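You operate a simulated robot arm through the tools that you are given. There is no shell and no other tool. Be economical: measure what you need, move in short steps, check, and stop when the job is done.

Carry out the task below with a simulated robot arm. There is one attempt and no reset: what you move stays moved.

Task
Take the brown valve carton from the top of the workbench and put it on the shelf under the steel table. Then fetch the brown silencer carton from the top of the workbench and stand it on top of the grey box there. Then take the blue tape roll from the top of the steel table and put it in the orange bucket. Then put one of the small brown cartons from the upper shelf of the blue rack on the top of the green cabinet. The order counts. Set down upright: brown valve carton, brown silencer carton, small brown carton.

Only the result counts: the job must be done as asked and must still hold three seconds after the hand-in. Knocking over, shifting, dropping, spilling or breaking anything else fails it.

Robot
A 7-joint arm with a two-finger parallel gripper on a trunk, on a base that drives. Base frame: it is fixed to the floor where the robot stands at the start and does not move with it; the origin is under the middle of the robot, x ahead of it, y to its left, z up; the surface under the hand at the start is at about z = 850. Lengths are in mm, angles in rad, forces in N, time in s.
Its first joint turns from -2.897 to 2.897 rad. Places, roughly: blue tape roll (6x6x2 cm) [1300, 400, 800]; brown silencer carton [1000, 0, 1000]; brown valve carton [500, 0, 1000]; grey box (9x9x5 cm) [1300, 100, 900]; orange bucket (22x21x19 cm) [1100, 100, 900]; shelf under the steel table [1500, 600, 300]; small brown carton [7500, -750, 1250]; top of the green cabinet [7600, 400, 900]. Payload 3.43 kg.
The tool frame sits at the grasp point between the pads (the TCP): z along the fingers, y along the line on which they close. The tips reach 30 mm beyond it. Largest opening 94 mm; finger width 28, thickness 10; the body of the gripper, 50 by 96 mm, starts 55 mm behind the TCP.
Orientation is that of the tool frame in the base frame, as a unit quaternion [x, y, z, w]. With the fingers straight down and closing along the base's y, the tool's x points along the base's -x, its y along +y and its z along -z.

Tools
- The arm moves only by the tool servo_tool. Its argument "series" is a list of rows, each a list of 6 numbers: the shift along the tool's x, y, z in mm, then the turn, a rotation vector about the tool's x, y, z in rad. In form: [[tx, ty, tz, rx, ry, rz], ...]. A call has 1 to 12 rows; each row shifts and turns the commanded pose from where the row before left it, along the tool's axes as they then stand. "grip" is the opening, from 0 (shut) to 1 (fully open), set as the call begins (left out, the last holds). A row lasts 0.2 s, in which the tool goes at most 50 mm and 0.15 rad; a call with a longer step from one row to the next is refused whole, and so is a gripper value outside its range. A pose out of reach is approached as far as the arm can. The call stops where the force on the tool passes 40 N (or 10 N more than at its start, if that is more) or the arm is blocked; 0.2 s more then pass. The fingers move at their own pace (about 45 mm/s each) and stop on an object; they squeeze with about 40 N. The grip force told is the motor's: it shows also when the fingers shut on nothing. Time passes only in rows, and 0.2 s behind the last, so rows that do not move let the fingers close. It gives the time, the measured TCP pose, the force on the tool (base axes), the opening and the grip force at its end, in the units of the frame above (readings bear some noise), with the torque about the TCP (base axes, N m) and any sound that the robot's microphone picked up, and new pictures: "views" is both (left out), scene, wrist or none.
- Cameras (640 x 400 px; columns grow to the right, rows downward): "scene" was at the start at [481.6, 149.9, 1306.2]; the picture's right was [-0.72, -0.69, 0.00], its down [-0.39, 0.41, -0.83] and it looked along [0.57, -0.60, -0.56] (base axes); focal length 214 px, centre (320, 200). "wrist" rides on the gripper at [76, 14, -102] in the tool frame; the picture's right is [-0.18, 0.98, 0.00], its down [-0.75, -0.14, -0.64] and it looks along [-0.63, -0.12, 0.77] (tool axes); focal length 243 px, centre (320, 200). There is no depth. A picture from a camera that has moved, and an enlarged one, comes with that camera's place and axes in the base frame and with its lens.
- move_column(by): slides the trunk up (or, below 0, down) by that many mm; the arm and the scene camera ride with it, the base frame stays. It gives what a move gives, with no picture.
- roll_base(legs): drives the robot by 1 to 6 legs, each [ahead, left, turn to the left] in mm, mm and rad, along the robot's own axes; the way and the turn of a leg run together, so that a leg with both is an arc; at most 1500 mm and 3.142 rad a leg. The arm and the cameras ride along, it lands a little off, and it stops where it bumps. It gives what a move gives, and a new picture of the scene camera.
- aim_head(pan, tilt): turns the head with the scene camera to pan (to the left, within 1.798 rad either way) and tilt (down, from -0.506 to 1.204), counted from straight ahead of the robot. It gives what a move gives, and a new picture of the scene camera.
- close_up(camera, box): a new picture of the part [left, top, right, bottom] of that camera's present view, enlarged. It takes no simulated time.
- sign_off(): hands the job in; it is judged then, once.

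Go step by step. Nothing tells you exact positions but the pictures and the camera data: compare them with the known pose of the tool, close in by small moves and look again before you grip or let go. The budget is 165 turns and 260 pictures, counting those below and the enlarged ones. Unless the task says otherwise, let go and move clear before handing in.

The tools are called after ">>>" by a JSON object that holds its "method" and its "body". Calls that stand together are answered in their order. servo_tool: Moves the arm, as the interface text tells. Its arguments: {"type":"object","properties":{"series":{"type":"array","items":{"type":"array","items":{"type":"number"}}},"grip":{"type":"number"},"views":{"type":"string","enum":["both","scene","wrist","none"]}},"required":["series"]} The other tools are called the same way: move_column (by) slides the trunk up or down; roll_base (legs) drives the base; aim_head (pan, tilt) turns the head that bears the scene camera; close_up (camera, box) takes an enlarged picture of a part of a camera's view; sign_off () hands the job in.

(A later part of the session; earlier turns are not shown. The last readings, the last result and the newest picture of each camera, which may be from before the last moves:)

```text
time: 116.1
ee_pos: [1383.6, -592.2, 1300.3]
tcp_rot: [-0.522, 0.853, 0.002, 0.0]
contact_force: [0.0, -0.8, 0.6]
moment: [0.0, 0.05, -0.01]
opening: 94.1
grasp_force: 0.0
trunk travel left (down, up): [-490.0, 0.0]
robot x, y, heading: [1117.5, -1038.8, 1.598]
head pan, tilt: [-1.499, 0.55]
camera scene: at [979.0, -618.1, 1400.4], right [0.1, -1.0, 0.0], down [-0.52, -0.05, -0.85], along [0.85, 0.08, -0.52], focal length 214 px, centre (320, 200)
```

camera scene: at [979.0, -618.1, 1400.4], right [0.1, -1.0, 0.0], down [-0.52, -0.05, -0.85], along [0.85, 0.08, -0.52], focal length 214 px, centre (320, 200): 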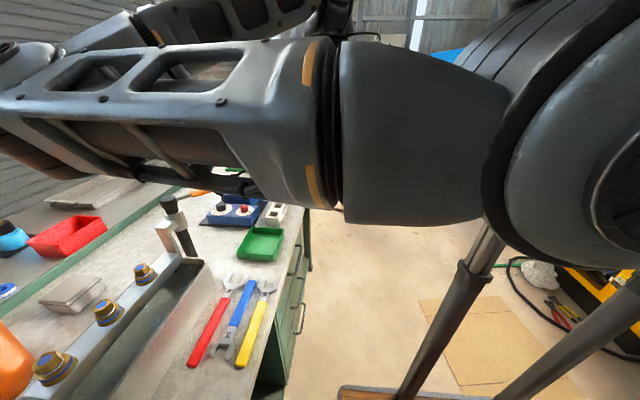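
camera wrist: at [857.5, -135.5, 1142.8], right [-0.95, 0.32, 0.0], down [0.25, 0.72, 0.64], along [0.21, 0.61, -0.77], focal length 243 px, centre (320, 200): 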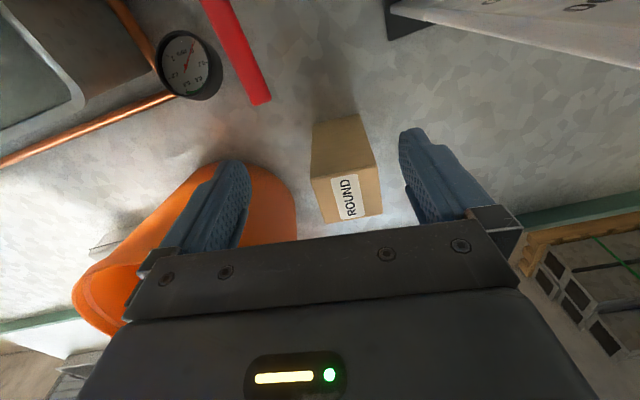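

Arm is high and folded, elbow at shoulder height. Now shift left (−x) to face the silencer carton and check clearance to the bench edge.

>>> {"method": "roll_base", "body": {"legs": [[0, 330, -0.028], [100, 0, 0]]}}

>>> {"method": "aim_head", "body": {"pan": -0.3, "tilt": 1.1}}

```text
time: 119.0
ee_pos: [1058.4, -499.8, 1300.9]
tcp_rot: [-0.512, 0.859, 0.0, 0.0]
contact_force: [-1.0, -0.3, 1.1]
moment: [-0.01, -0.01, 0.01]
opening: 93.8
grasp_force: 0.1
trunk travel left (down, up): [-490.0, 0.0]
robot x, y, heading: [785.7, -944.2, 1.573]
head pan, tilt: [-1.499, 0.55]
camera scene: at [653.3, -518.2, 1400.5], right [0.08, -1.0, 0.0], down [-0.52, -0.04, -0.85], along [0.85, 0.07, -0.52], focal length 214 px, centre (320, 200)
```

scene: 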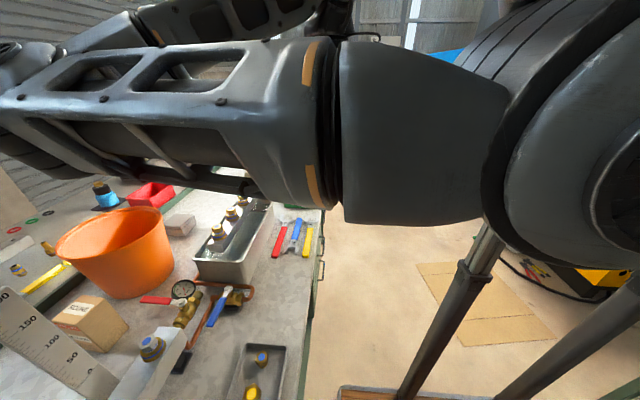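

```text
time: 120.4
ee_pos: [1060.2, -500.8, 1300.8]
tcp_rot: [-0.513, 0.858, 0.001, 0.001]
contact_force: [-0.2, 0.3, 0.5]
moment: [-0.01, -0.01, -0.01]
opening: 94.2
grasp_force: 0.1
trunk travel left (down, up): [-490.0, 0.0]
robot x, y, heading: [780.3, -942.3, 1.575]
head pan, tilt: [-0.3, 1.1]
camera scene: at [582.1, -464.4, 1357.2], right [0.96, -0.29, 0.0], down [-0.26, -0.85, -0.45], along [0.13, 0.43, -0.89], focal length 214 px, centre (320, 200)
```

scene: 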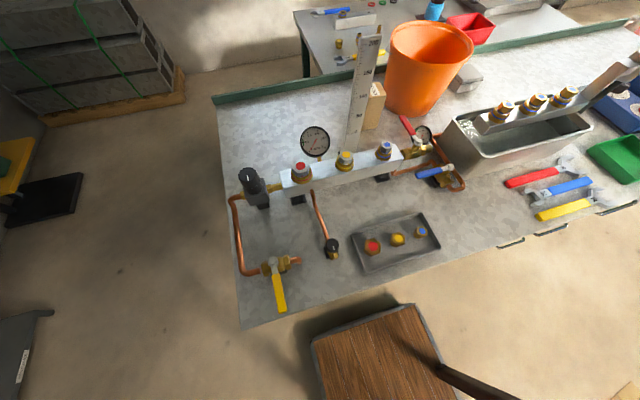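

The bench edge is at y≈−452. A tall ruler post stands right beside the carton on this side, so the carton is better picked from the front end with the arm reaching from the left. I'll drive back around to the front.

>>> {"method": "roll_base", "body": {"legs": [[0, 1040, 0], [0, 0, -1.575], [0, 1190, 0]]}}

>>> {"method": "aim_head", "body": {"pan": -0.3, "tilt": 0.9}}

```text
time: 135.1
ee_pos: [186.9, -70.5, 1300.9]
tcp_rot: [0.263, 0.965, -0.001, 0.001]
contact_force: [0.7, -0.9, 0.4]
moment: [-0.02, 0.0, 0.0]
opening: 94.1
grasp_force: 0.1
trunk travel left (down, up): [-490.0, 0.0]
robot x, y, heading: [-245.4, 222.3, -0.036]
head pan, tilt: [-0.3, 1.1]
camera scene: at [239.9, 402.1, 1357.2], right [-0.33, -0.95, 0.0], down [-0.84, 0.29, -0.45], along [0.43, -0.15, -0.89], focal length 214 px, centre (320, 200)
```

scene: 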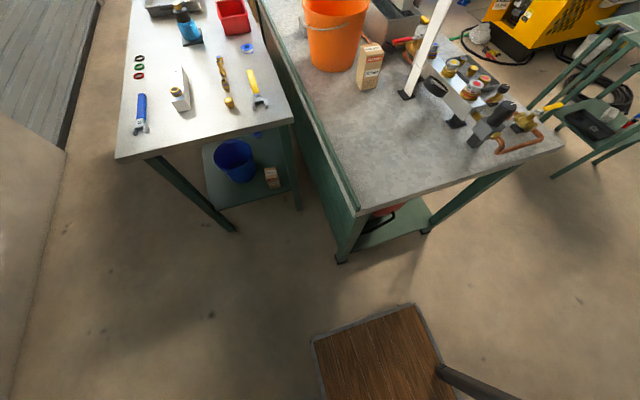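

```text
time: 135.8
ee_pos: [185.0, -70.0, 1301.2]
tcp_rot: [0.263, 0.965, -0.001, 0.001]
contact_force: [-0.4, 0.0, 0.2]
moment: [-0.01, -0.02, -0.03]
opening: 94.1
grasp_force: 0.1
trunk travel left (down, up): [-490.0, 0.0]
robot x, y, heading: [-245.7, 222.0, -0.028]
head pan, tilt: [-0.3, 0.901]
camera scene: at [251.5, 398.1, 1371.0], right [-0.33, -0.95, 0.0], down [-0.74, 0.26, -0.62], along [0.59, -0.2, -0.78], focal length 214 px, centre (320, 200)
```

scene: 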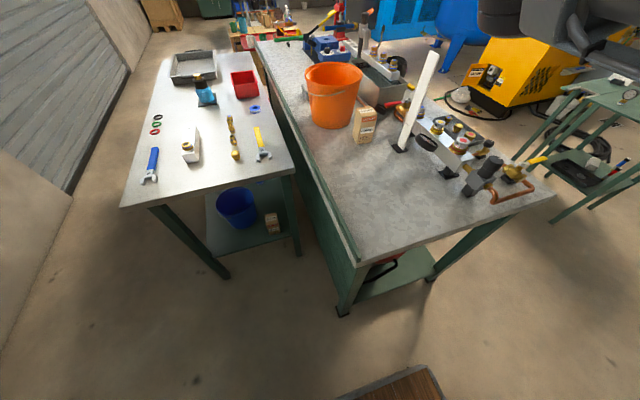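

Now come ahead to the bench end and lower the trunk a bit for better reach, then bring the arm out over the silencer carton, staying clear of the post.

>>> {"method": "roll_base", "body": {"legs": [[252, 0, 0.03]]}}

>>> {"method": "move_column", "body": {"by": -110}}

>>> {"method": "servo_tool", "body": {"series": [[0, 0, 0, 0, 0, -0.13], [0, 0, 0, 0, 0, -0.13], [0, 0, 0, 0, 0, -0.13], [0, 0, 0, 0, 0, 0]], "views": "scene"}}

```text
time: 137.7
ee_pos: [446.2, -60.9, 1301.3]
tcp_rot: [0.247, 0.969, 0.0, 0.001]
contact_force: [0.2, 0.2, 0.2]
moment: [-0.01, -0.01, -0.02]
opening: 93.8
grasp_force: 0.1
trunk travel left (down, up): [-490.0, 0.0]
robot x, y, heading: [3.1, 218.3, -0.001]
head pan, tilt: [-0.3, 0.901]
camera scene: at [496.3, 410.3, 1371.1], right [-0.3, -0.96, 0.0], down [-0.75, 0.23, -0.62], along [0.59, -0.18, -0.78], focal length 214 px, centre (320, 200)
```

scene: 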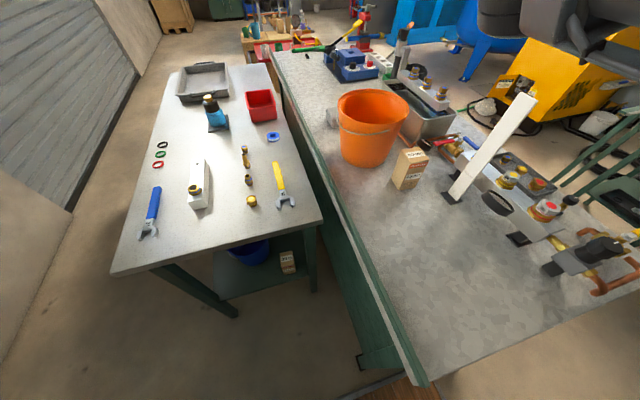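

```text
time: 139.1
ee_pos: [447.1, -60.9, 1190.9]
tcp_rot: [0.247, 0.969, 0.0, 0.002]
contact_force: [0.2, -0.2, 0.4]
moment: [-0.02, 0.01, 0.0]
opening: 93.8
grasp_force: 0.1
trunk travel left (down, up): [-380.0, 110.0]
robot x, y, heading: [4.5, 219.3, 0.0]
head pan, tilt: [-0.3, 0.901]
```

```text
time: 140.1
ee_pos: [447.6, -58.9, 1190.9]
tcp_rot: [0.053, 0.999, 0.001, 0.001]
contact_force: [0.4, -0.3, 0.4]
moment: [0.01, 0.03, 0.0]
opening: 94.0
grasp_force: 0.0
trunk travel left (down, up): [-380.0, 110.0]
robot x, y, heading: [6.4, 219.4, -0.002]
head pan, tilt: [-0.3, 0.901]
camera scene: at [496.4, 410.3, 1261.0], right [-0.3, -0.96, 0.0], down [-0.75, 0.23, -0.62], along [0.59, -0.18, -0.78], focal length 214 px, centre (320, 200)
```

scene: 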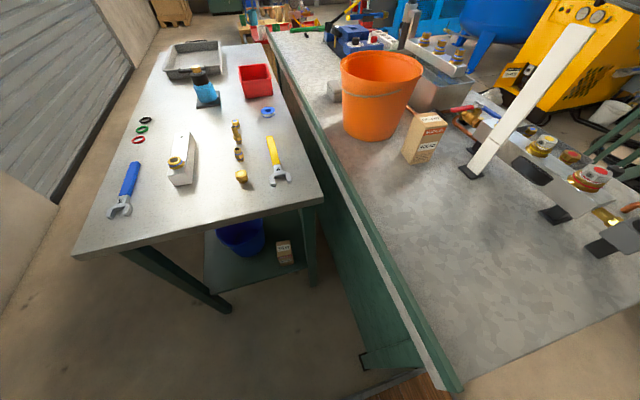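

Moving out toward the carton, via the left to stay off the post.

>>> {"method": "servo_tool", "body": {"series": [[-34.5, 31, 0, 0, 0, 0], [-34.5, 31, 0, 0, 0, 0], [-34.5, 31, 0, 0, 0, 0], [-34.5, 31, 0, 0, 0, 0], [-40, -1, 12, 0, 0, 0], [-40, -1, 12, 0, 0, 0], [-40, -1, 12, 0, 0, 0], [-40, -1, 12, 0, 0, 0], [-40, -1, 12, 0, 0, 0], [0, 0, 0, 0, 0, 0]]}}

```text
time: 142.3
ee_pos: [795.0, 22.1, 1132.2]
tcp_rot: [0.055, 0.998, 0.0, 0.001]
contact_force: [-0.9, 0.5, -0.2]
moment: [0.02, 0.0, -0.01]
opening: 93.9
grasp_force: 0.1
trunk travel left (down, up): [-380.0, 110.0]
robot x, y, heading: [3.4, 219.1, -0.003]
head pan, tilt: [-0.3, 0.901]
camera scene: at [496.4, 410.4, 1261.0], right [-0.3, -0.96, 0.0], down [-0.75, 0.23, -0.62], along [0.59, -0.18, -0.78], focal length 214 px, centre (320, 200)
camera wrist: at [719.9, 45.5, 1234.8], right [0.29, 0.96, 0.0], down [0.73, -0.22, 0.64], along [0.62, -0.19, -0.77], focal length 243 px, centre (320, 200)
```

scene: 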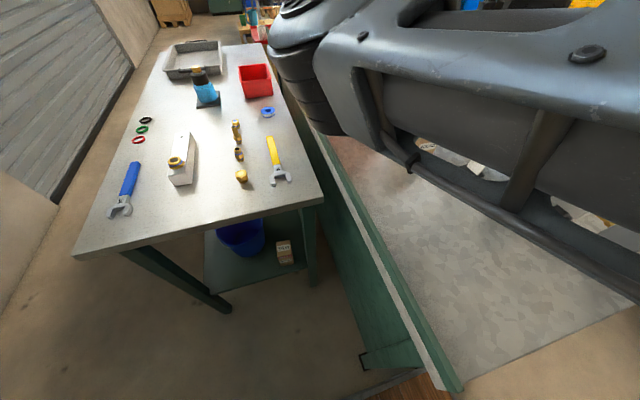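
wrist: 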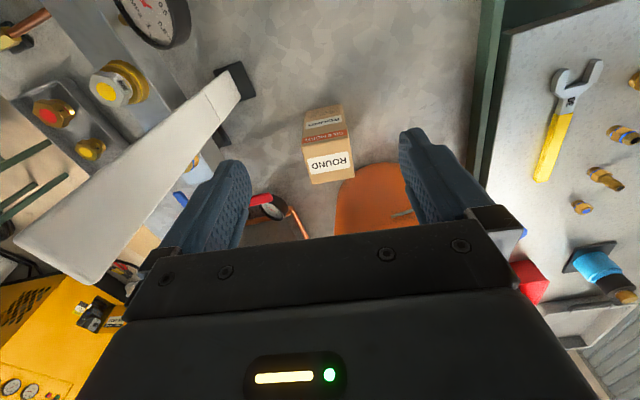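

Post clearance is fine. Carton centre ≈[881,8], yaw −5°; moving over it to z≈1012.

>>> {"method": "servo_tool", "body": {"series": [[-28, -1.3, 40, 0, 0, 0], [-29, -1.3, 40, 0, 0, 0], [-28, -1.3, 40, 0, 0, 0], [0, 0, 0, 0, 0, 0]], "views": "wrist"}}

```text
time: 143.3
ee_pos: [882.1, 6.7, 1010.3]
tcp_rot: [0.055, 0.998, 0.0, 0.0]
contact_force: [-0.2, 0.9, 0.5]
moment: [0.01, 0.0, -0.04]
opening: 94.3
grasp_force: 0.1
trunk travel left (down, up): [-380.0, 110.0]
robot x, y, heading: [4.7, 222.3, -0.001]
head pan, tilt: [-0.3, 0.901]
camera wrist: at [806.9, 29.9, 1112.6], right [0.29, 0.96, 0.0], down [0.73, -0.22, 0.64], along [0.62, -0.19, -0.77], focal length 243 px, centre (320, 200)
```

wrist: 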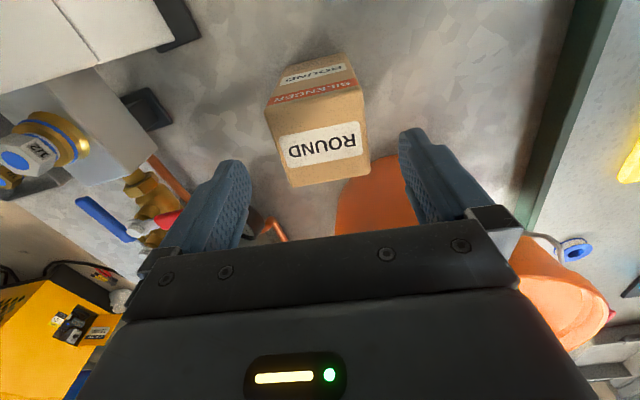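

Centred within a few mm. Descending to the grasp height and closing.

>>> {"method": "servo_tool", "body": {"series": [[1, 1, 28, 0, 0, 0], [1, 1, 28, 0, 0, 0], [0, 0, 28, 0, 0, 0], [0, 0, 0, 0, 0, 0]], "views": "wrist"}}

>>> {"method": "servo_tool", "body": {"series": [[0, 0, 0, 0, 0, 0], [0, 0, 0, 0, 0, 0], [0, 0, 0, 0, 0, 0], [0, 0, 0, 0, 0, 0], [0, 0, 0, 0, 0, 0]], "grip": 0, "views": "wrist"}}

```text
time: 144.3
ee_pos: [879.7, 8.3, 927.0]
tcp_rot: [0.055, 0.998, 0.001, 0.001]
contact_force: [0.4, -0.4, 0.5]
moment: [0.02, -0.03, -0.05]
opening: 94.3
grasp_force: 0.0
trunk travel left (down, up): [-380.0, 110.0]
robot x, y, heading: [8.4, 222.5, -0.003]
head pan, tilt: [-0.3, 0.901]
camera wrist: at [804.2, 32.1, 1029.1], right [0.29, 0.96, 0.0], down [0.73, -0.22, 0.64], along [0.62, -0.19, -0.77], focal length 243 px, centre (320, 200)
```

wrist: 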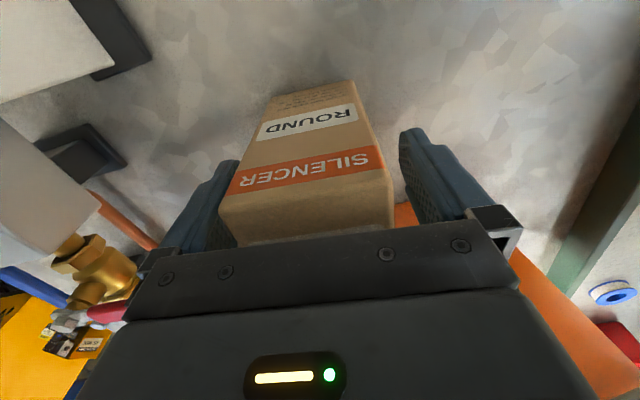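

```text
time: 145.5
ee_pos: [878.6, 7.6, 927.0]
tcp_rot: [0.055, 0.999, 0.0, 0.002]
contact_force: [0.3, 0.7, -0.3]
moment: [0.03, -0.02, 0.01]
opening: 64.2
grasp_force: 39.5
trunk travel left (down, up): [-380.0, 110.0]
robot x, y, heading: [8.3, 219.3, 0.001]
head pan, tilt: [-0.3, 0.901]
camera wrist: at [804.1, 32.0, 1029.3], right [0.29, 0.96, 0.0], down [0.73, -0.22, 0.64], along [0.62, -0.19, -0.77], focal length 243 px, centre (320, 200)
```

wrist: 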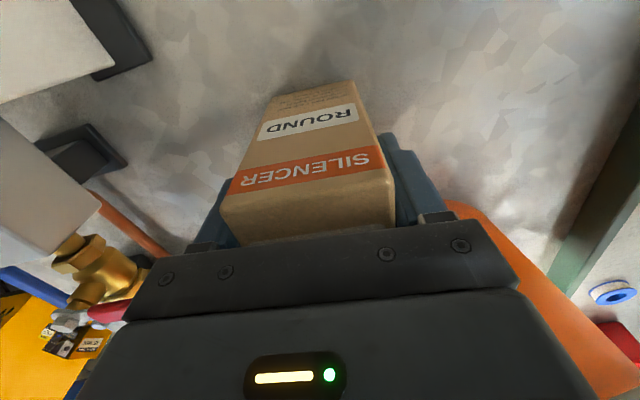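

Gripped (64 mm). Lift straight up and retrace the path to the folded pose.

>>> {"method": "servo_tool", "body": {"series": [[0, 0, -20, 0, 0, 0], [0, 0, -40, 0, 0, 0], [0, 0, -45, 0, 0, 0], [0, 0, -45, 0, 0, 0], [0, 0, -45, 0, 0, 0], [0, 0, -45, 0, 0, 0], [40, 3, -10, 0, 0, 0], [45, 1, -8, 0, 0, 0], [40, 1, -8, 0, 0, 0], [40, 1, -8, 0, 0, 0], [40, 1, 0, 0, 0, 0], [40, 1, 0, 0, 0, 0]], "views": "wrist"}}

```text
time: 148.1
ee_pos: [634.1, 44.5, 1199.3]
tcp_rot: [0.055, 0.998, 0.0, 0.001]
contact_force: [0.1, -0.1, -1.5]
moment: [0.01, 0.01, -0.01]
opening: 63.9
grasp_force: 40.1
trunk travel left (down, up): [-380.0, 110.0]
robot x, y, heading: [4.3, 219.6, -0.004]
head pan, tilt: [-0.3, 0.901]
camera wrist: at [558.9, 68.6, 1301.5], right [0.29, 0.96, 0.0], down [0.73, -0.22, 0.64], along [0.62, -0.19, -0.77], focal length 243 px, centre (320, 200)
```

wrist: 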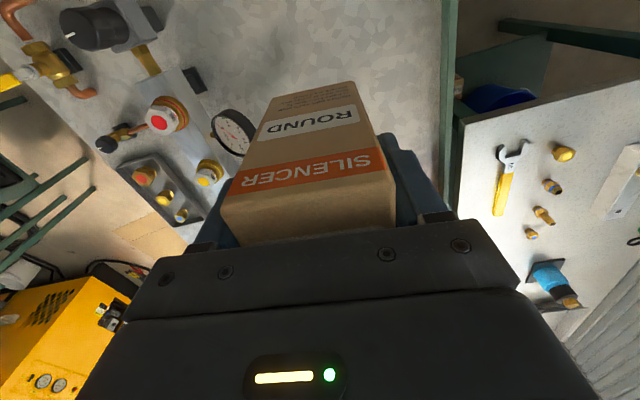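

Fold the arm, then drive back around to the right side.

>>> {"method": "servo_tool", "body": {"series": [[34.5, -24.6, 0, 0, 0, 0], [34.5, -24.6, 0, 0, 0, 0], [34.5, -24.6, 0, 0, 0, 0], [34.5, -24.6, 0, 0, 0, 0], [34.5, -24.6, 0, 0, 0, 0], [0, 0, 0, 0, 0, 0]], "views": "none"}}

>>> {"method": "roll_base", "body": {"legs": [[-260, 0, 0], [0, -1190, 0], [0, 0, 1.571], [0, -1340, 0]]}}

>>> {"method": "aim_head", "body": {"pan": -0.3, "tilt": 1.0}}

```text
time: 149.5
ee_pos: [451.3, -55.4, 1200.5]
tcp_rot: [0.055, 0.999, 0.0, 0.001]
contact_force: [0.5, -0.5, -1.1]
moment: [-0.01, -0.01, -0.02]
opening: 63.8
grasp_force: 39.9
trunk travel left (down, up): [-380.0, 110.0]
robot x, y, heading: [3.0, 217.7, 0.009]
head pan, tilt: [-0.3, 0.901]
```

```text
time: 167.2
ee_pos: [1369.6, -537.6, 1200.6]
tcp_rot: [-0.664, 0.748, 0.0, 0.001]
contact_force: [0.2, 0.4, -0.6]
moment: [-0.03, -0.04, 0.05]
opening: 63.9
grasp_force: 40.4
trunk travel left (down, up): [-380.0, 110.0]
robot x, y, heading: [1089.9, -982.7, 1.56]
head pan, tilt: [-0.3, 0.901]
camera scene: at [901.1, -487.7, 1261.0], right [0.95, -0.3, 0.0], down [-0.24, -0.75, -0.62], along [0.19, 0.59, -0.78], focal length 214 px, centre (320, 200)
```

scene: 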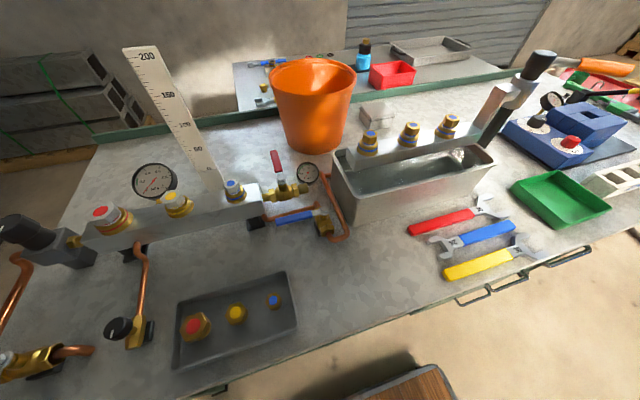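

```text
time: 167.8
ee_pos: [1370.0, -536.6, 1199.8]
tcp_rot: [-0.664, 0.748, 0.001, 0.0]
contact_force: [-0.2, -0.2, -1.3]
moment: [-0.03, -0.03, 0.01]
opening: 63.9
grasp_force: 39.9
trunk travel left (down, up): [-380.0, 110.0]
robot x, y, heading: [1091.6, -979.6, 1.565]
head pan, tilt: [-0.3, 1.0]
camera scene: at [899.3, -493.3, 1253.8], right [0.95, -0.3, 0.0], down [-0.26, -0.8, -0.54], along [0.16, 0.52, -0.84], focal length 214 px, centre (320, 200)
```

scene: 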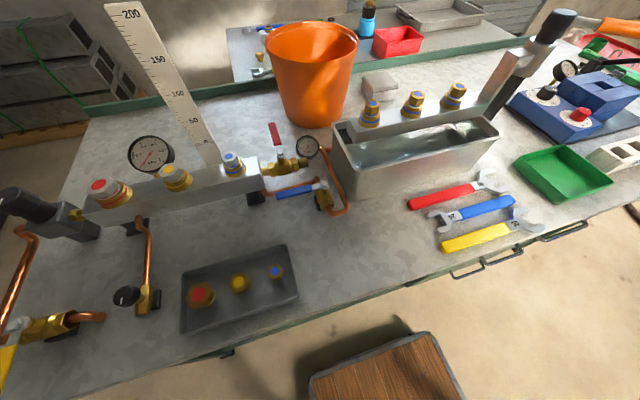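

Good view. Zoom in on the grey box to fix its place relative to the bucket and manifold.

>>> {"method": "close_up", "body": {"camera": "scene", "box": [300, 50, 460, 150]}}

```text
4.00 times, centred on (380, 100) of scene
camera zoom: at [899.3, -493.3, 1253.8], right [0.95, -0.3, 0.0], down [-0.26, -0.8, -0.54], along [0.16, 0.52, -0.84], focal length 858 px, centre (80, 600)
```

zoom: 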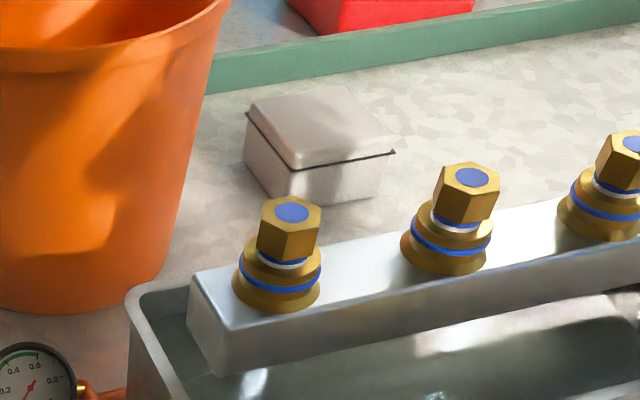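

Grey box centre ≈[1287,99], top about z 885–900. I'll raise the trunk by 60 so the carton flies over everything, come up to the bench, then extend over the box.

>>> {"method": "move_column", "body": {"by": 60}}

>>> {"method": "roll_base", "body": {"legs": [[0, -100, 0.006], [145, 0, 0]]}}

```text
time: 168.8
ee_pos: [1369.1, -536.9, 1260.6]
tcp_rot: [-0.664, 0.748, 0.001, 0.0]
contact_force: [-0.4, -0.4, -1.8]
moment: [0.0, -0.02, 0.03]
opening: 64.0
grasp_force: 40.0
trunk travel left (down, up): [-440.0, 50.0]
robot x, y, heading: [1087.4, -980.5, 1.567]
head pan, tilt: [-0.3, 1.0]
```

```text
time: 170.9
ee_pos: [1464.0, -394.8, 1262.0]
tcp_rot: [-0.667, 0.745, 0.0, 0.0]
contact_force: [0.0, 0.0, -1.0]
moment: [0.0, -0.02, -0.01]
opening: 64.0
grasp_force: 40.0
trunk travel left (down, up): [-440.0, 50.0]
robot x, y, heading: [1195.4, -844.3, 1.57]
head pan, tilt: [-0.3, 1.0]
camera scene: at [994.3, -356.2, 1313.9], right [0.96, -0.3, 0.0], down [-0.25, -0.8, -0.54], along [0.16, 0.52, -0.84], focal length 214 px, centre (320, 200)
```

scene: 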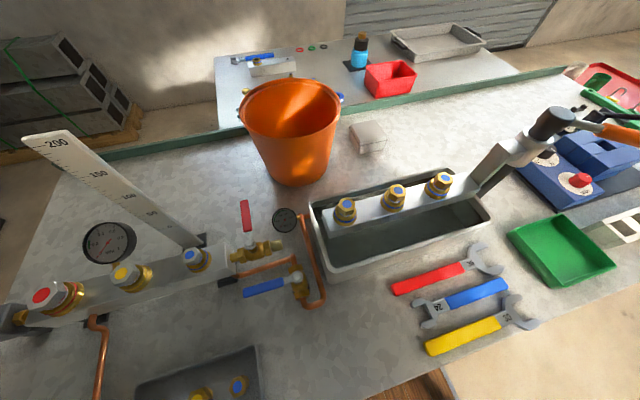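

Now extend the arm over the box at height.

>>> {"method": "servo_tool", "body": {"series": [[-40, 3, 0, 0, 0, 0], [-40, 3, 0, 0, 0, 0], [-40, 3, 0, 0, 0, 0], [-40, 3, 0, 0, 0, 0], [-40, 3, 0, 0, 0, 0], [-33, 27, 0, 0, 0, 0], [-33, 27, 0, 0, 0, 0], [-33, 27, 0, 0, 0, 0], [-33, 27, 0, 0, 0, 0], [-33, 27, 0, 0, 0, 0], [0, 0, 0, 0, 0, 0]]}}

```text
time: 173.3
ee_pos: [1357.5, -16.6, 1261.2]
tcp_rot: [-0.667, 0.745, 0.001, 0.001]
contact_force: [0.2, -0.1, -1.3]
moment: [-0.01, -0.01, -0.03]
opening: 64.0
grasp_force: 40.0
trunk travel left (down, up): [-440.0, 50.0]
robot x, y, heading: [1191.6, -847.5, 1.571]
head pan, tilt: [-0.3, 1.0]
camera scene: at [994.1, -356.0, 1313.8], right [0.96, -0.3, 0.0], down [-0.25, -0.8, -0.54], along [0.16, 0.52, -0.84], focal length 214 px, centre (320, 200)
camera wrist: at [1332.7, -89.4, 1364.2], right [-0.96, 0.29, 0.0], down [0.22, 0.73, 0.64], along [0.19, 0.62, -0.77], focal length 243 px, centre (320, 200)
```

scene: 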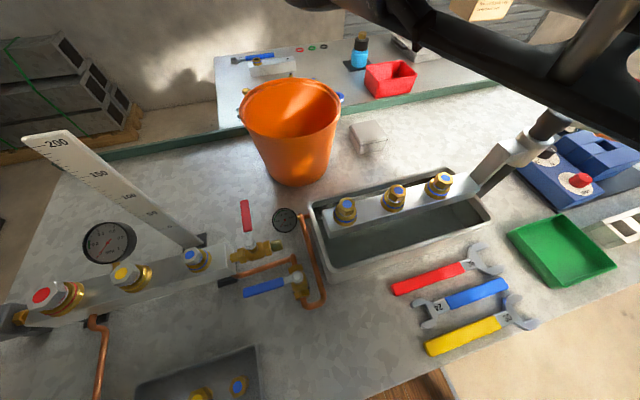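
wrist: 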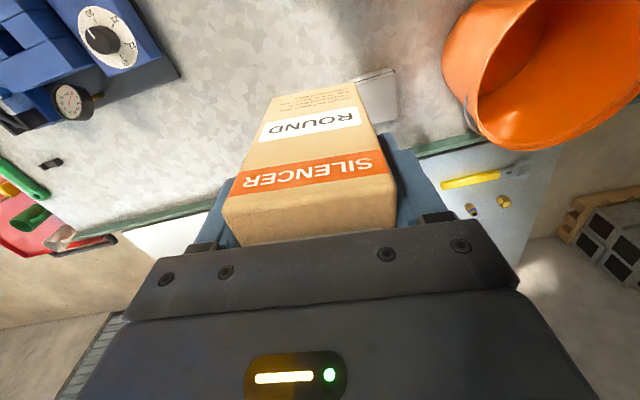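

Continue over the box and descend partway.

>>> {"method": "servo_tool", "body": {"series": [[-35.5, 27, 0, 0, 0, 0], [-35.5, 27, 0, 0, 0, 0], [-36, 28, 0, 0, 0, 0], [0, 0, 45, 0, 0, 0], [0, 0, 45, 0, 0, 0], [0, 0, 45, 0, 0, 0], [0, 0, 45, 0, 0, 0], [0, 0, 30, 0, 0, 0], [0, 0, 0, 0, 0, 0]]}}

>>> {"method": "close_up", "body": {"camera": "scene", "box": [280, 60, 440, 180]}}

```text
time: 175.3
ee_pos: [1288.4, 100.8, 1048.9]
tcp_rot: [-0.667, 0.745, 0.001, 0.0]
contact_force: [-0.2, 0.3, -1.2]
moment: [0.01, -0.02, 0.02]
opening: 63.8
grasp_force: 39.7
trunk travel left (down, up): [-440.0, 50.0]
robot x, y, heading: [1192.0, -844.5, 1.568]
head pan, tilt: [-0.3, 1.0]
camera scene: at [994.3, -355.9, 1313.8], right [0.96, -0.3, 0.0], down [-0.25, -0.8, -0.54], along [0.16, 0.52, -0.84], focal length 214 px, centre (320, 200)
camera wrist: at [1264.6, 27.7, 1152.5], right [-0.96, 0.29, 0.0], down [0.22, 0.73, 0.64], along [0.19, 0.62, -0.77], focal length 243 px, centre (320, 200)
```

scene: 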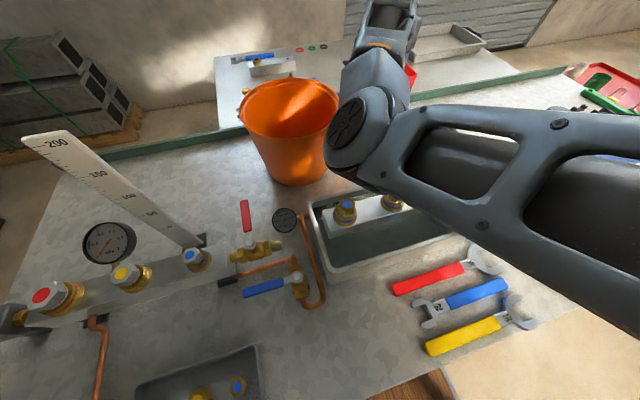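
wrist: 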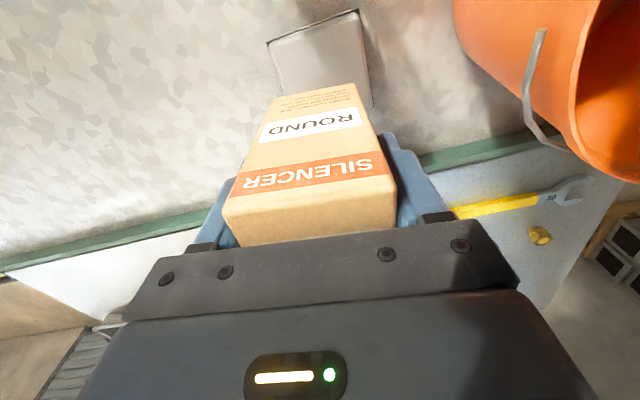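

```text
3.33 times, centred on (360, 120) of scene
camera zoom: at [994.3, -355.9, 1313.8], right [0.96, -0.3, 0.0], down [-0.25, -0.8, -0.54], along [0.16, 0.52, -0.84], focal length 715 px, centre (187, 467)
```

zoom: 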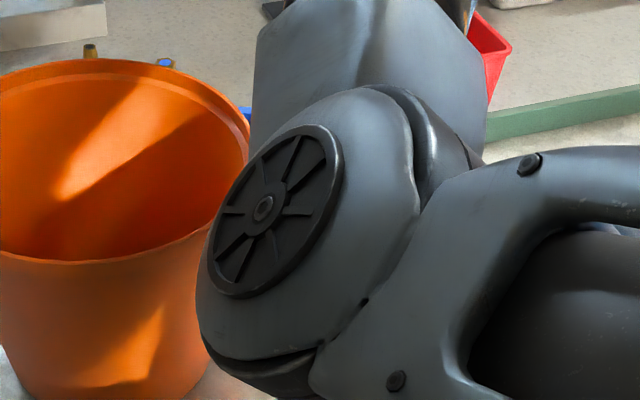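

Box near edge at y≈47, x 1237–1323 → centre ≈[1280,91]. Adjust by (−8,−10) and descend until contact.

>>> {"method": "servo_tool", "body": {"series": [[10.8, 7, 0, 0, 0, 0], [0, 0, 20, 0, 0, 0], [0, 0, 20, 0, 0, 0], [0, 0, 15, 0, 0, 0], [0, 0, 0, 0, 0, 0]], "views": "wrist"}}

>>> {"method": "servo_tool", "body": {"series": [[0, 0, 3, 0, 0, 0], [0, 0, 3, 0, 0, 0], [0, 0, 3, 0, 0, 0], [0, 0, 3, 0, 0, 0], [0, 0, 3, 0, 0, 0], [0, 0, 0, 0, 0, 0]], "views": "wrist"}}

```text
time: 176.5
ee_pos: [1280.4, 89.9, 996.4]
tcp_rot: [-0.667, 0.745, 0.0, 0.001]
contact_force: [-0.1, -0.2, -2.0]
moment: [0.01, 0.03, -0.01]
opening: 63.8
grasp_force: 40.5
trunk travel left (down, up): [-440.0, 50.0]
robot x, y, heading: [1188.8, -843.3, 1.574]
head pan, tilt: [-0.3, 1.0]
camera wrist: at [1255.8, 16.6, 1098.4], right [-0.96, 0.29, 0.0], down [0.22, 0.73, 0.64], along [0.19, 0.62, -0.77], focal length 243 px, centre (320, 200)
```

wrist: 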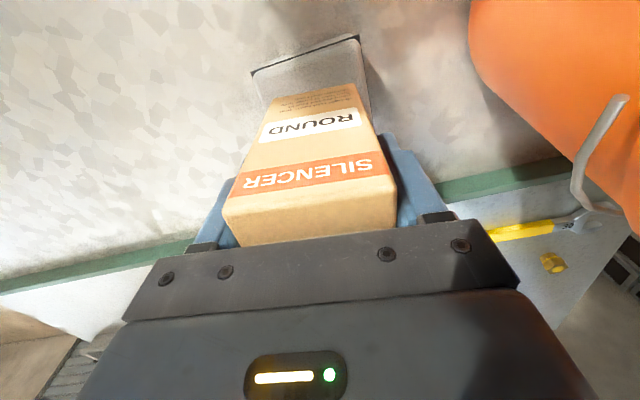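

```text
time: 177.9
ee_pos: [1262.7, 96.7, 994.3]
tcp_rot: [-0.673, 0.739, 0.007, 0.006]
contact_force: [-0.4, 0.7, -0.2]
moment: [-0.01, -0.02, -0.02]
opening: 64.0
grasp_force: 40.4
trunk travel left (down, up): [-440.0, 50.0]
robot x, y, heading: [1189.1, -841.2, 1.573]
head pan, tilt: [-0.3, 1.0]
camera wrist: at [1239.5, 21.3, 1094.5], right [-0.96, 0.28, 0.0], down [0.21, 0.73, 0.66], along [0.18, 0.63, -0.76], focal length 243 px, centre (320, 200)
```

wrist: 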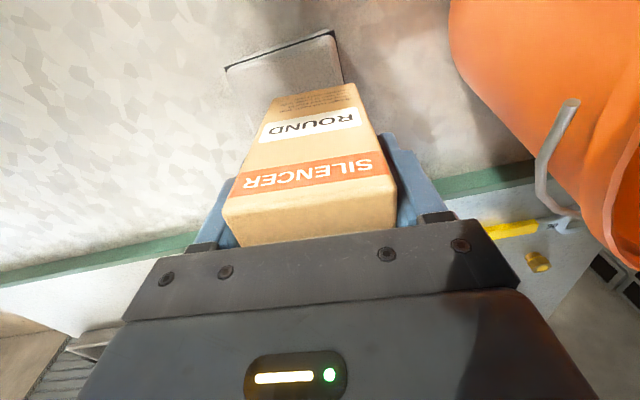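

The TCP drifted sideways unexpectedly, perhaps the forearm is touching something. Check the scene.

>>> {"method": "servo_tool", "body": {"series": [[0, 0, -4, 0, 0, 0]], "views": "scene"}}

>>> {"method": "aim_head", "body": {"pan": -0.8, "tilt": 0.9}}

```text
time: 178.5
ee_pos: [1254.3, 100.0, 996.5]
tcp_rot: [-0.677, 0.736, 0.009, 0.006]
contact_force: [1.0, -0.1, -1.2]
moment: [-0.02, 0.02, 0.02]
opening: 63.9
grasp_force: 39.6
trunk travel left (down, up): [-440.0, 50.0]
robot x, y, heading: [1187.3, -840.8, 1.577]
head pan, tilt: [-0.3, 1.0]
stopped in row 1: the arm was blocked; the commanded pose is now the measured one
camera scene: at [985.1, -356.0, 1312.4], right [0.96, -0.29, 0.0], down [-0.24, -0.81, -0.54], along [0.16, 0.52, -0.84], focal length 214 px, centre (320, 200)
```

scene: 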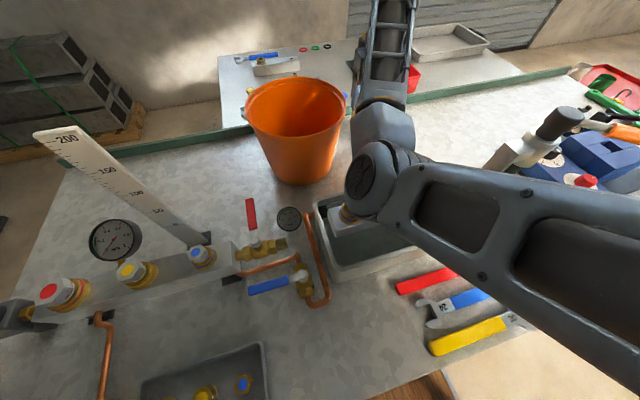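

```text
time: 179.4
ee_pos: [1255.1, 98.1, 995.4]
tcp_rot: [-0.676, 0.737, 0.007, 0.005]
contact_force: [0.9, 0.7, -1.8]
moment: [-0.04, 0.0, 0.01]
opening: 63.9
grasp_force: 40.5
trunk travel left (down, up): [-440.0, 50.0]
robot x, y, heading: [1188.6, -842.2, 1.575]
head pan, tilt: [-0.799, 0.901]
camera scene: at [1018.7, -368.4, 1320.8], right [0.7, -0.71, 0.0], down [-0.56, -0.55, -0.62], along [0.44, 0.44, -0.78], focal length 214 px, centre (320, 200)
```

scene: 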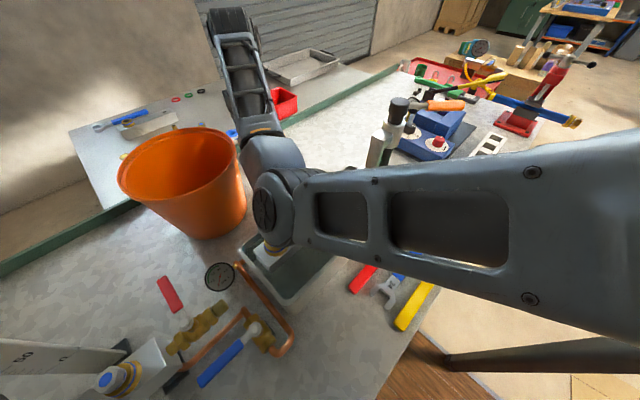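

The elbow has come down onto a manifold fitting. I'll raise the trunk at once to lift it off, and look.

>>> {"method": "move_column", "body": {"by": 50}}

>>> {"method": "servo_tool", "body": {"series": [[0, 0, -20, 0, 0, 0], [0, 0, -30, 0, 0, 0], [0, 0, 0, 0, 0, 0]]}}

```text
time: 180.3
ee_pos: [1261.8, 97.0, 1042.6]
tcp_rot: [-0.674, 0.739, 0.007, 0.004]
contact_force: [0.4, -0.3, -1.1]
moment: [-0.02, 0.01, 0.03]
opening: 63.9
grasp_force: 39.7
trunk travel left (down, up): [-490.0, 0.0]
robot x, y, heading: [1189.0, -840.1, 1.575]
head pan, tilt: [-0.799, 0.901]
```

```text
time: 181.2
ee_pos: [1262.8, 97.3, 1093.9]
tcp_rot: [-0.674, 0.739, 0.006, 0.005]
contact_force: [0.6, 0.1, -1.1]
moment: [-0.01, 0.0, 0.01]
opening: 64.0
grasp_force: 40.5
trunk travel left (down, up): [-490.0, 0.0]
robot x, y, heading: [1189.5, -840.4, 1.579]
head pan, tilt: [-0.799, 0.901]
camera scene: at [1022.0, -368.1, 1371.0], right [0.7, -0.71, 0.0], down [-0.56, -0.55, -0.62], along [0.44, 0.44, -0.78], focal length 214 px, centre (320, 200)
camera wrist: at [1240.7, 22.2, 1195.8], right [-0.96, 0.27, 0.01], down [0.21, 0.73, 0.65], along [0.17, 0.63, -0.76], focal length 243 px, centre (320, 200)
```

scene: 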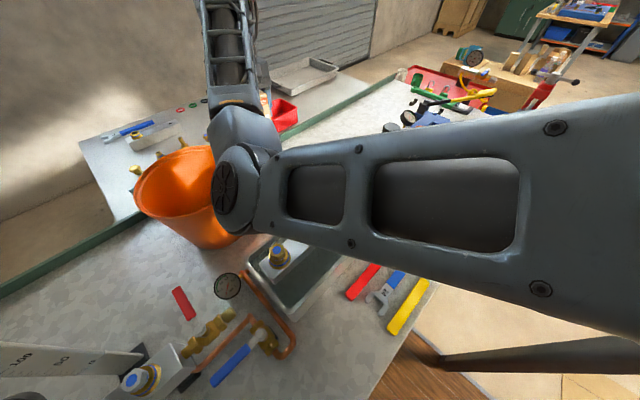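
wrist: 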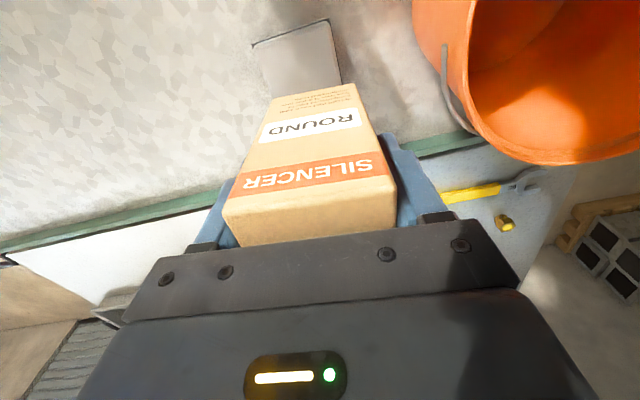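

The elbow is clear of the fitting now. With the trunk at its top and the arm a bit straighter, the elbow should stay above. I'll back the base 12 mm, then re-approach watching the elbow.

>>> {"method": "roll_base", "body": {"legs": [[-12, 0, -0.006]]}}

>>> {"method": "servo_tool", "body": {"series": [[0, 0, 0, 0, 0.0156, 0], [-3, -10, 15, 0, 0, 0], [-3, -10, 15, 0, 0, 0], [0, 0, 20, 0, 0, 0], [0, 0, 0, 0, 0, 0]], "views": "both"}}

```text
time: 181.9
ee_pos: [1267.5, 84.2, 1094.7]
tcp_rot: [-0.672, 0.74, 0.006, 0.004]
contact_force: [0.1, -0.2, -2.0]
moment: [0.01, 0.02, 0.02]
opening: 64.1
grasp_force: 40.1
trunk travel left (down, up): [-490.0, 0.0]
robot x, y, heading: [1189.9, -850.6, 1.569]
head pan, tilt: [-0.799, 0.901]
camera scene: at [1025.0, -379.1, 1371.0], right [0.7, -0.72, 0.0], down [-0.56, -0.55, -0.62], along [0.45, 0.43, -0.78], focal length 214 px, centre (320, 200)
```

scene: 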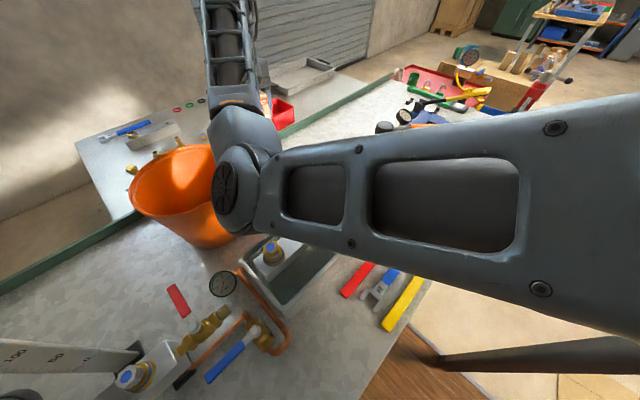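

```text
time: 183.1
ee_pos: [1289.1, 88.6, 1043.8]
tcp_rot: [-0.672, 0.74, 0.0, -0.002]
contact_force: [0.0, -0.3, -1.5]
moment: [0.01, 0.04, 0.03]
opening: 64.0
grasp_force: 39.9
trunk travel left (down, up): [-490.0, 0.0]
robot x, y, heading: [1190.1, -852.6, 1.568]
head pan, tilt: [-0.799, 0.901]
camera scene: at [1025.0, -379.2, 1371.0], right [0.7, -0.72, 0.0], down [-0.56, -0.55, -0.62], along [0.45, 0.43, -0.78], focal length 214 px, centre (320, 200)
camera wrist: at [1267.3, 15.3, 1145.3], right [-0.96, 0.28, 0.0], down [0.22, 0.74, 0.64], along [0.18, 0.62, -0.77], focal length 243 px, centre (320, 200)
```

scene: 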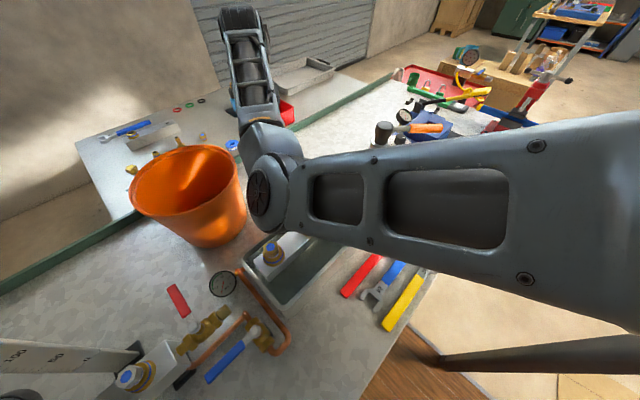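
wrist: 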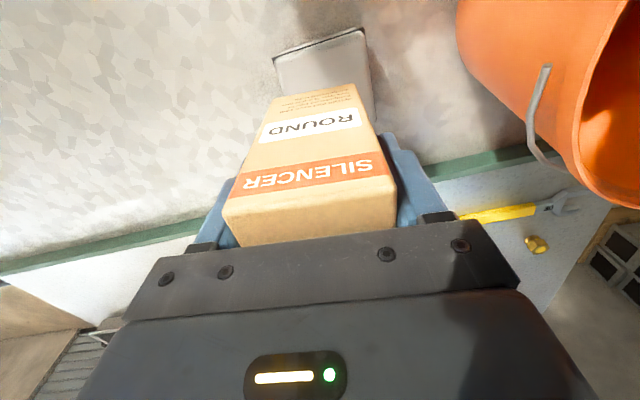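

The elbow will drop roughly to 1110–1115 at placing height, barely above the fittings (~1030 top). I'll stretch the arm a little more by backing the base 12 mm, then descend in small watched steps.

>>> {"method": "roll_base", "body": {"legs": [[-12, 0, 0]]}}

>>> {"method": "servo_tool", "body": {"series": [[-8, 5, 0, 0, 0, 0], [-8, 5, 10, 0, 0, 0], [0, 0, 15, 0, 0, 0], [0, 0, 0, 0, 0, 0]], "views": "both"}}

>>> {"method": "close_up", "body": {"camera": "scene", "box": [210, 120, 370, 300]}}

```text
time: 183.8
ee_pos: [1289.4, 75.9, 1043.2]
tcp_rot: [-0.672, 0.74, 0.001, -0.001]
contact_force: [-0.2, 0.8, -1.4]
moment: [-0.01, -0.01, 0.02]
opening: 63.8
grasp_force: 39.4
trunk travel left (down, up): [-490.0, 0.0]
robot x, y, heading: [1194.0, -861.2, 1.573]
head pan, tilt: [-0.799, 0.901]
camera scene: at [1025.0, -390.9, 1371.0], right [0.7, -0.72, 0.0], down [-0.56, -0.55, -0.62], along [0.45, 0.43, -0.78], focal length 214 px, centre (320, 200)
```

scene: 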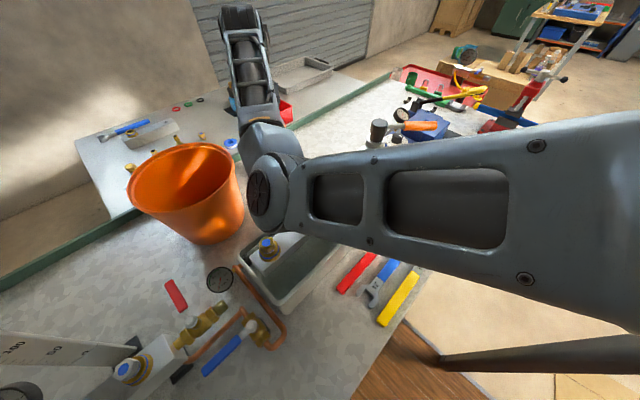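

```text
time: 184.8
ee_pos: [1281.7, 94.3, 1018.4]
tcp_rot: [-0.672, 0.74, 0.001, -0.002]
contact_force: [0.5, 0.8, -1.5]
moment: [0.03, 0.0, 0.01]
opening: 63.7
grasp_force: 40.2
trunk travel left (down, up): [-490.0, 0.0]
robot x, y, heading: [1187.9, -862.7, 1.568]
head pan, tilt: [-0.799, 0.901]
camera scene: at [1024.9, -391.0, 1371.0], right [0.7, -0.72, 0.0], down [-0.56, -0.55, -0.62], along [0.45, 0.43, -0.78], focal length 214 px, centre (320, 200)
camera wrist: at [1259.9, 21.1, 1120.3], right [-0.96, 0.28, 0.0], down [0.22, 0.74, 0.64], along [0.18, 0.62, -0.77], focal length 243 px, centre (320, 200)
```

scene: 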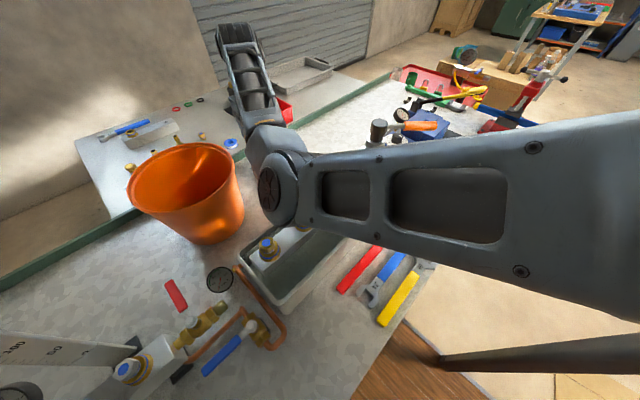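
wrist: 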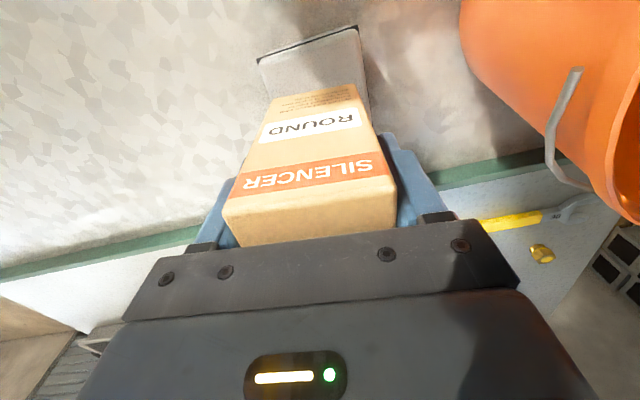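

```text
2.22 times, centred on (290, 210) of scene
camera zoom: at [1024.9, -391.0, 1371.0], right [0.7, -0.72, 0.0], down [-0.56, -0.55, -0.62], along [0.45, 0.43, -0.78], focal length 477 px, centre (387, 178)
```

zoom: 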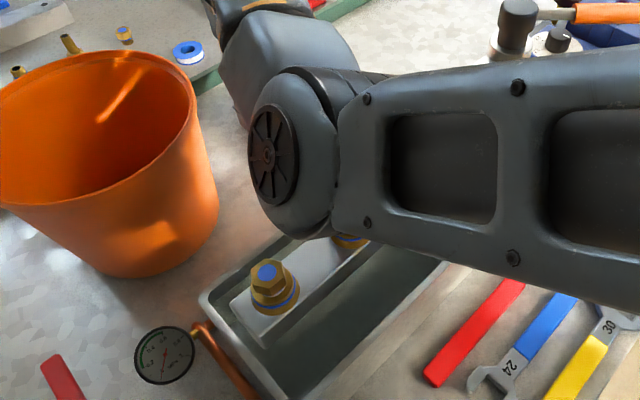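

Elbow centre ~1146 with room left. Continue down in small steps.

>>> {"method": "servo_tool", "body": {"series": [[3, 2, 8, 0, 0, 0], [0, 0, 8, 0, 0, 0], [0, 0, 6, 0, 0, 0], [0, 0, 0, 0, 0, 0]], "views": "scene"}}

>>> {"method": "close_up", "body": {"camera": "scene", "box": [210, 120, 370, 300]}}

```text
time: 185.8
ee_pos: [1278.4, 90.2, 994.8]
tcp_rot: [-0.672, 0.74, 0.0, -0.001]
contact_force: [-0.6, -0.5, -1.3]
moment: [0.04, 0.02, 0.0]
opening: 63.7
grasp_force: 39.5
trunk travel left (down, up): [-490.0, 0.0]
robot x, y, heading: [1187.2, -865.0, 1.571]
head pan, tilt: [-0.799, 0.901]
camera scene: at [1025.0, -391.0, 1371.0], right [0.7, -0.72, 0.0], down [-0.56, -0.55, -0.62], along [0.45, 0.43, -0.78], focal length 214 px, centre (320, 200)
```

scene: 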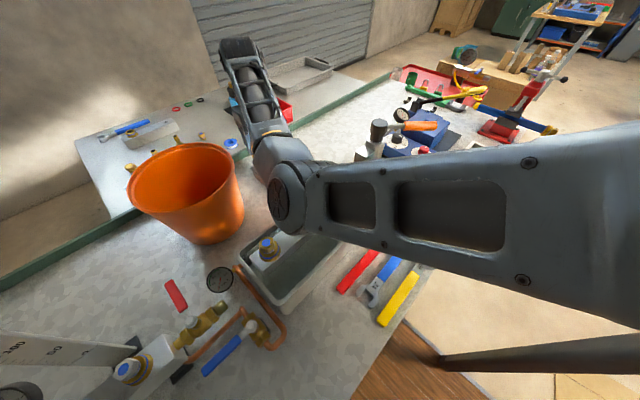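

```text
2.22 times, centred on (290, 210) of scene
camera zoom: at [1025.0, -391.0, 1371.0], right [0.7, -0.72, 0.0], down [-0.56, -0.55, -0.62], along [0.45, 0.43, -0.78], focal length 477 px, centre (387, 178)
```

zoom: 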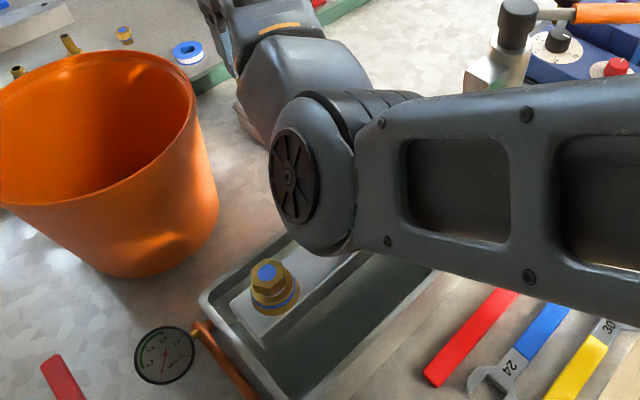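

Still clear. Final descent in 3 mm steps to contact with the box.

>>> {"method": "servo_tool", "body": {"series": [[0, 0, 4, 0, 0, 0], [0, 0, 4, 0, 0, 0], [0, 0, 3, 0, 0, 0], [0, 0, 3, 0, 0, 0], [0, 0, 0, 0, 0, 0]], "views": "both"}}

```text
time: 187.1
ee_pos: [1277.9, 91.6, 981.6]
tcp_rot: [-0.673, 0.74, 0.0, -0.002]
contact_force: [-0.2, -0.4, -0.3]
moment: [0.01, 0.01, 0.05]
opening: 63.9
grasp_force: 40.1
trunk travel left (down, up): [-490.0, 0.0]
robot x, y, heading: [1190.2, -866.5, 1.57]
head pan, tilt: [-0.799, 0.901]
camera scene: at [1025.0, -391.0, 1371.0], right [0.7, -0.72, 0.0], down [-0.56, -0.55, -0.62], along [0.45, 0.43, -0.78], focal length 214 px, centre (320, 200)
camera wrist: at [1256.5, 17.8, 1083.6], right [-0.96, 0.28, 0.0], down [0.22, 0.74, 0.64], along [0.17, 0.62, -0.77], focal length 243 px, centre (320, 200)
```

scene: 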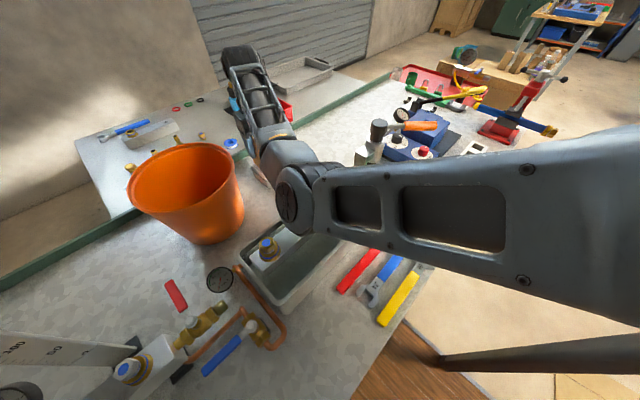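
wrist: 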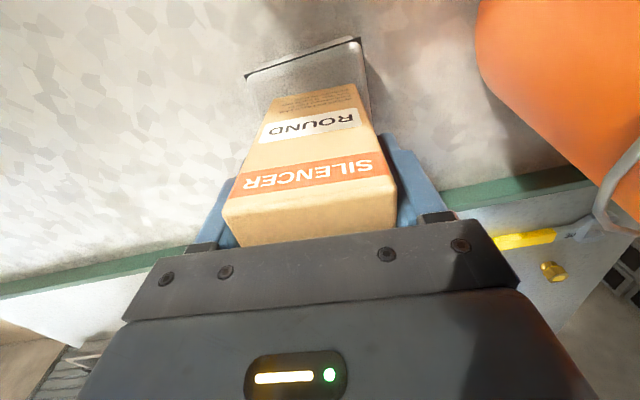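

>>> {"method": "servo_tool", "body": {"series": [[0, 0, 2, 0, 0, 0], [0, 0, 2, 0, 0, 0], [0, 0, 2, 0, 0, 0], [0, 0, 0, 0, 0, 0]], "views": "scene"}}

```text
time: 188.1
ee_pos: [1277.5, 89.8, 976.4]
tcp_rot: [-0.672, 0.74, 0.002, -0.001]
contact_force: [-0.9, -0.2, 3.9]
moment: [-0.04, -0.18, -0.03]
opening: 63.7
grasp_force: 40.1
trunk travel left (down, up): [-490.0, 0.0]
robot x, y, heading: [1189.7, -863.1, 1.571]
head pan, tilt: [-0.799, 0.901]
camera scene: at [1024.9, -391.2, 1371.2], right [0.7, -0.72, 0.0], down [-0.56, -0.55, -0.62], along [0.45, 0.43, -0.78], focal length 214 px, centre (320, 200)
```

scene: 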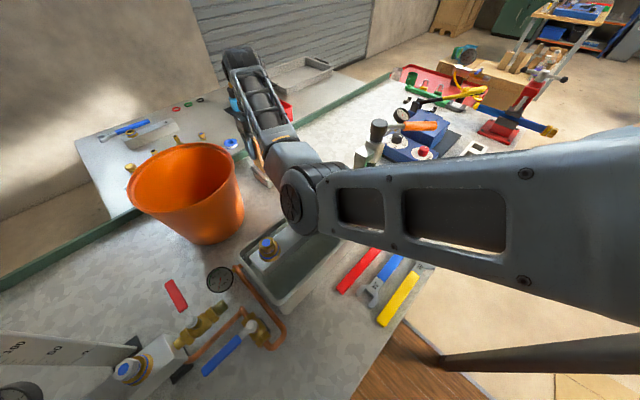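

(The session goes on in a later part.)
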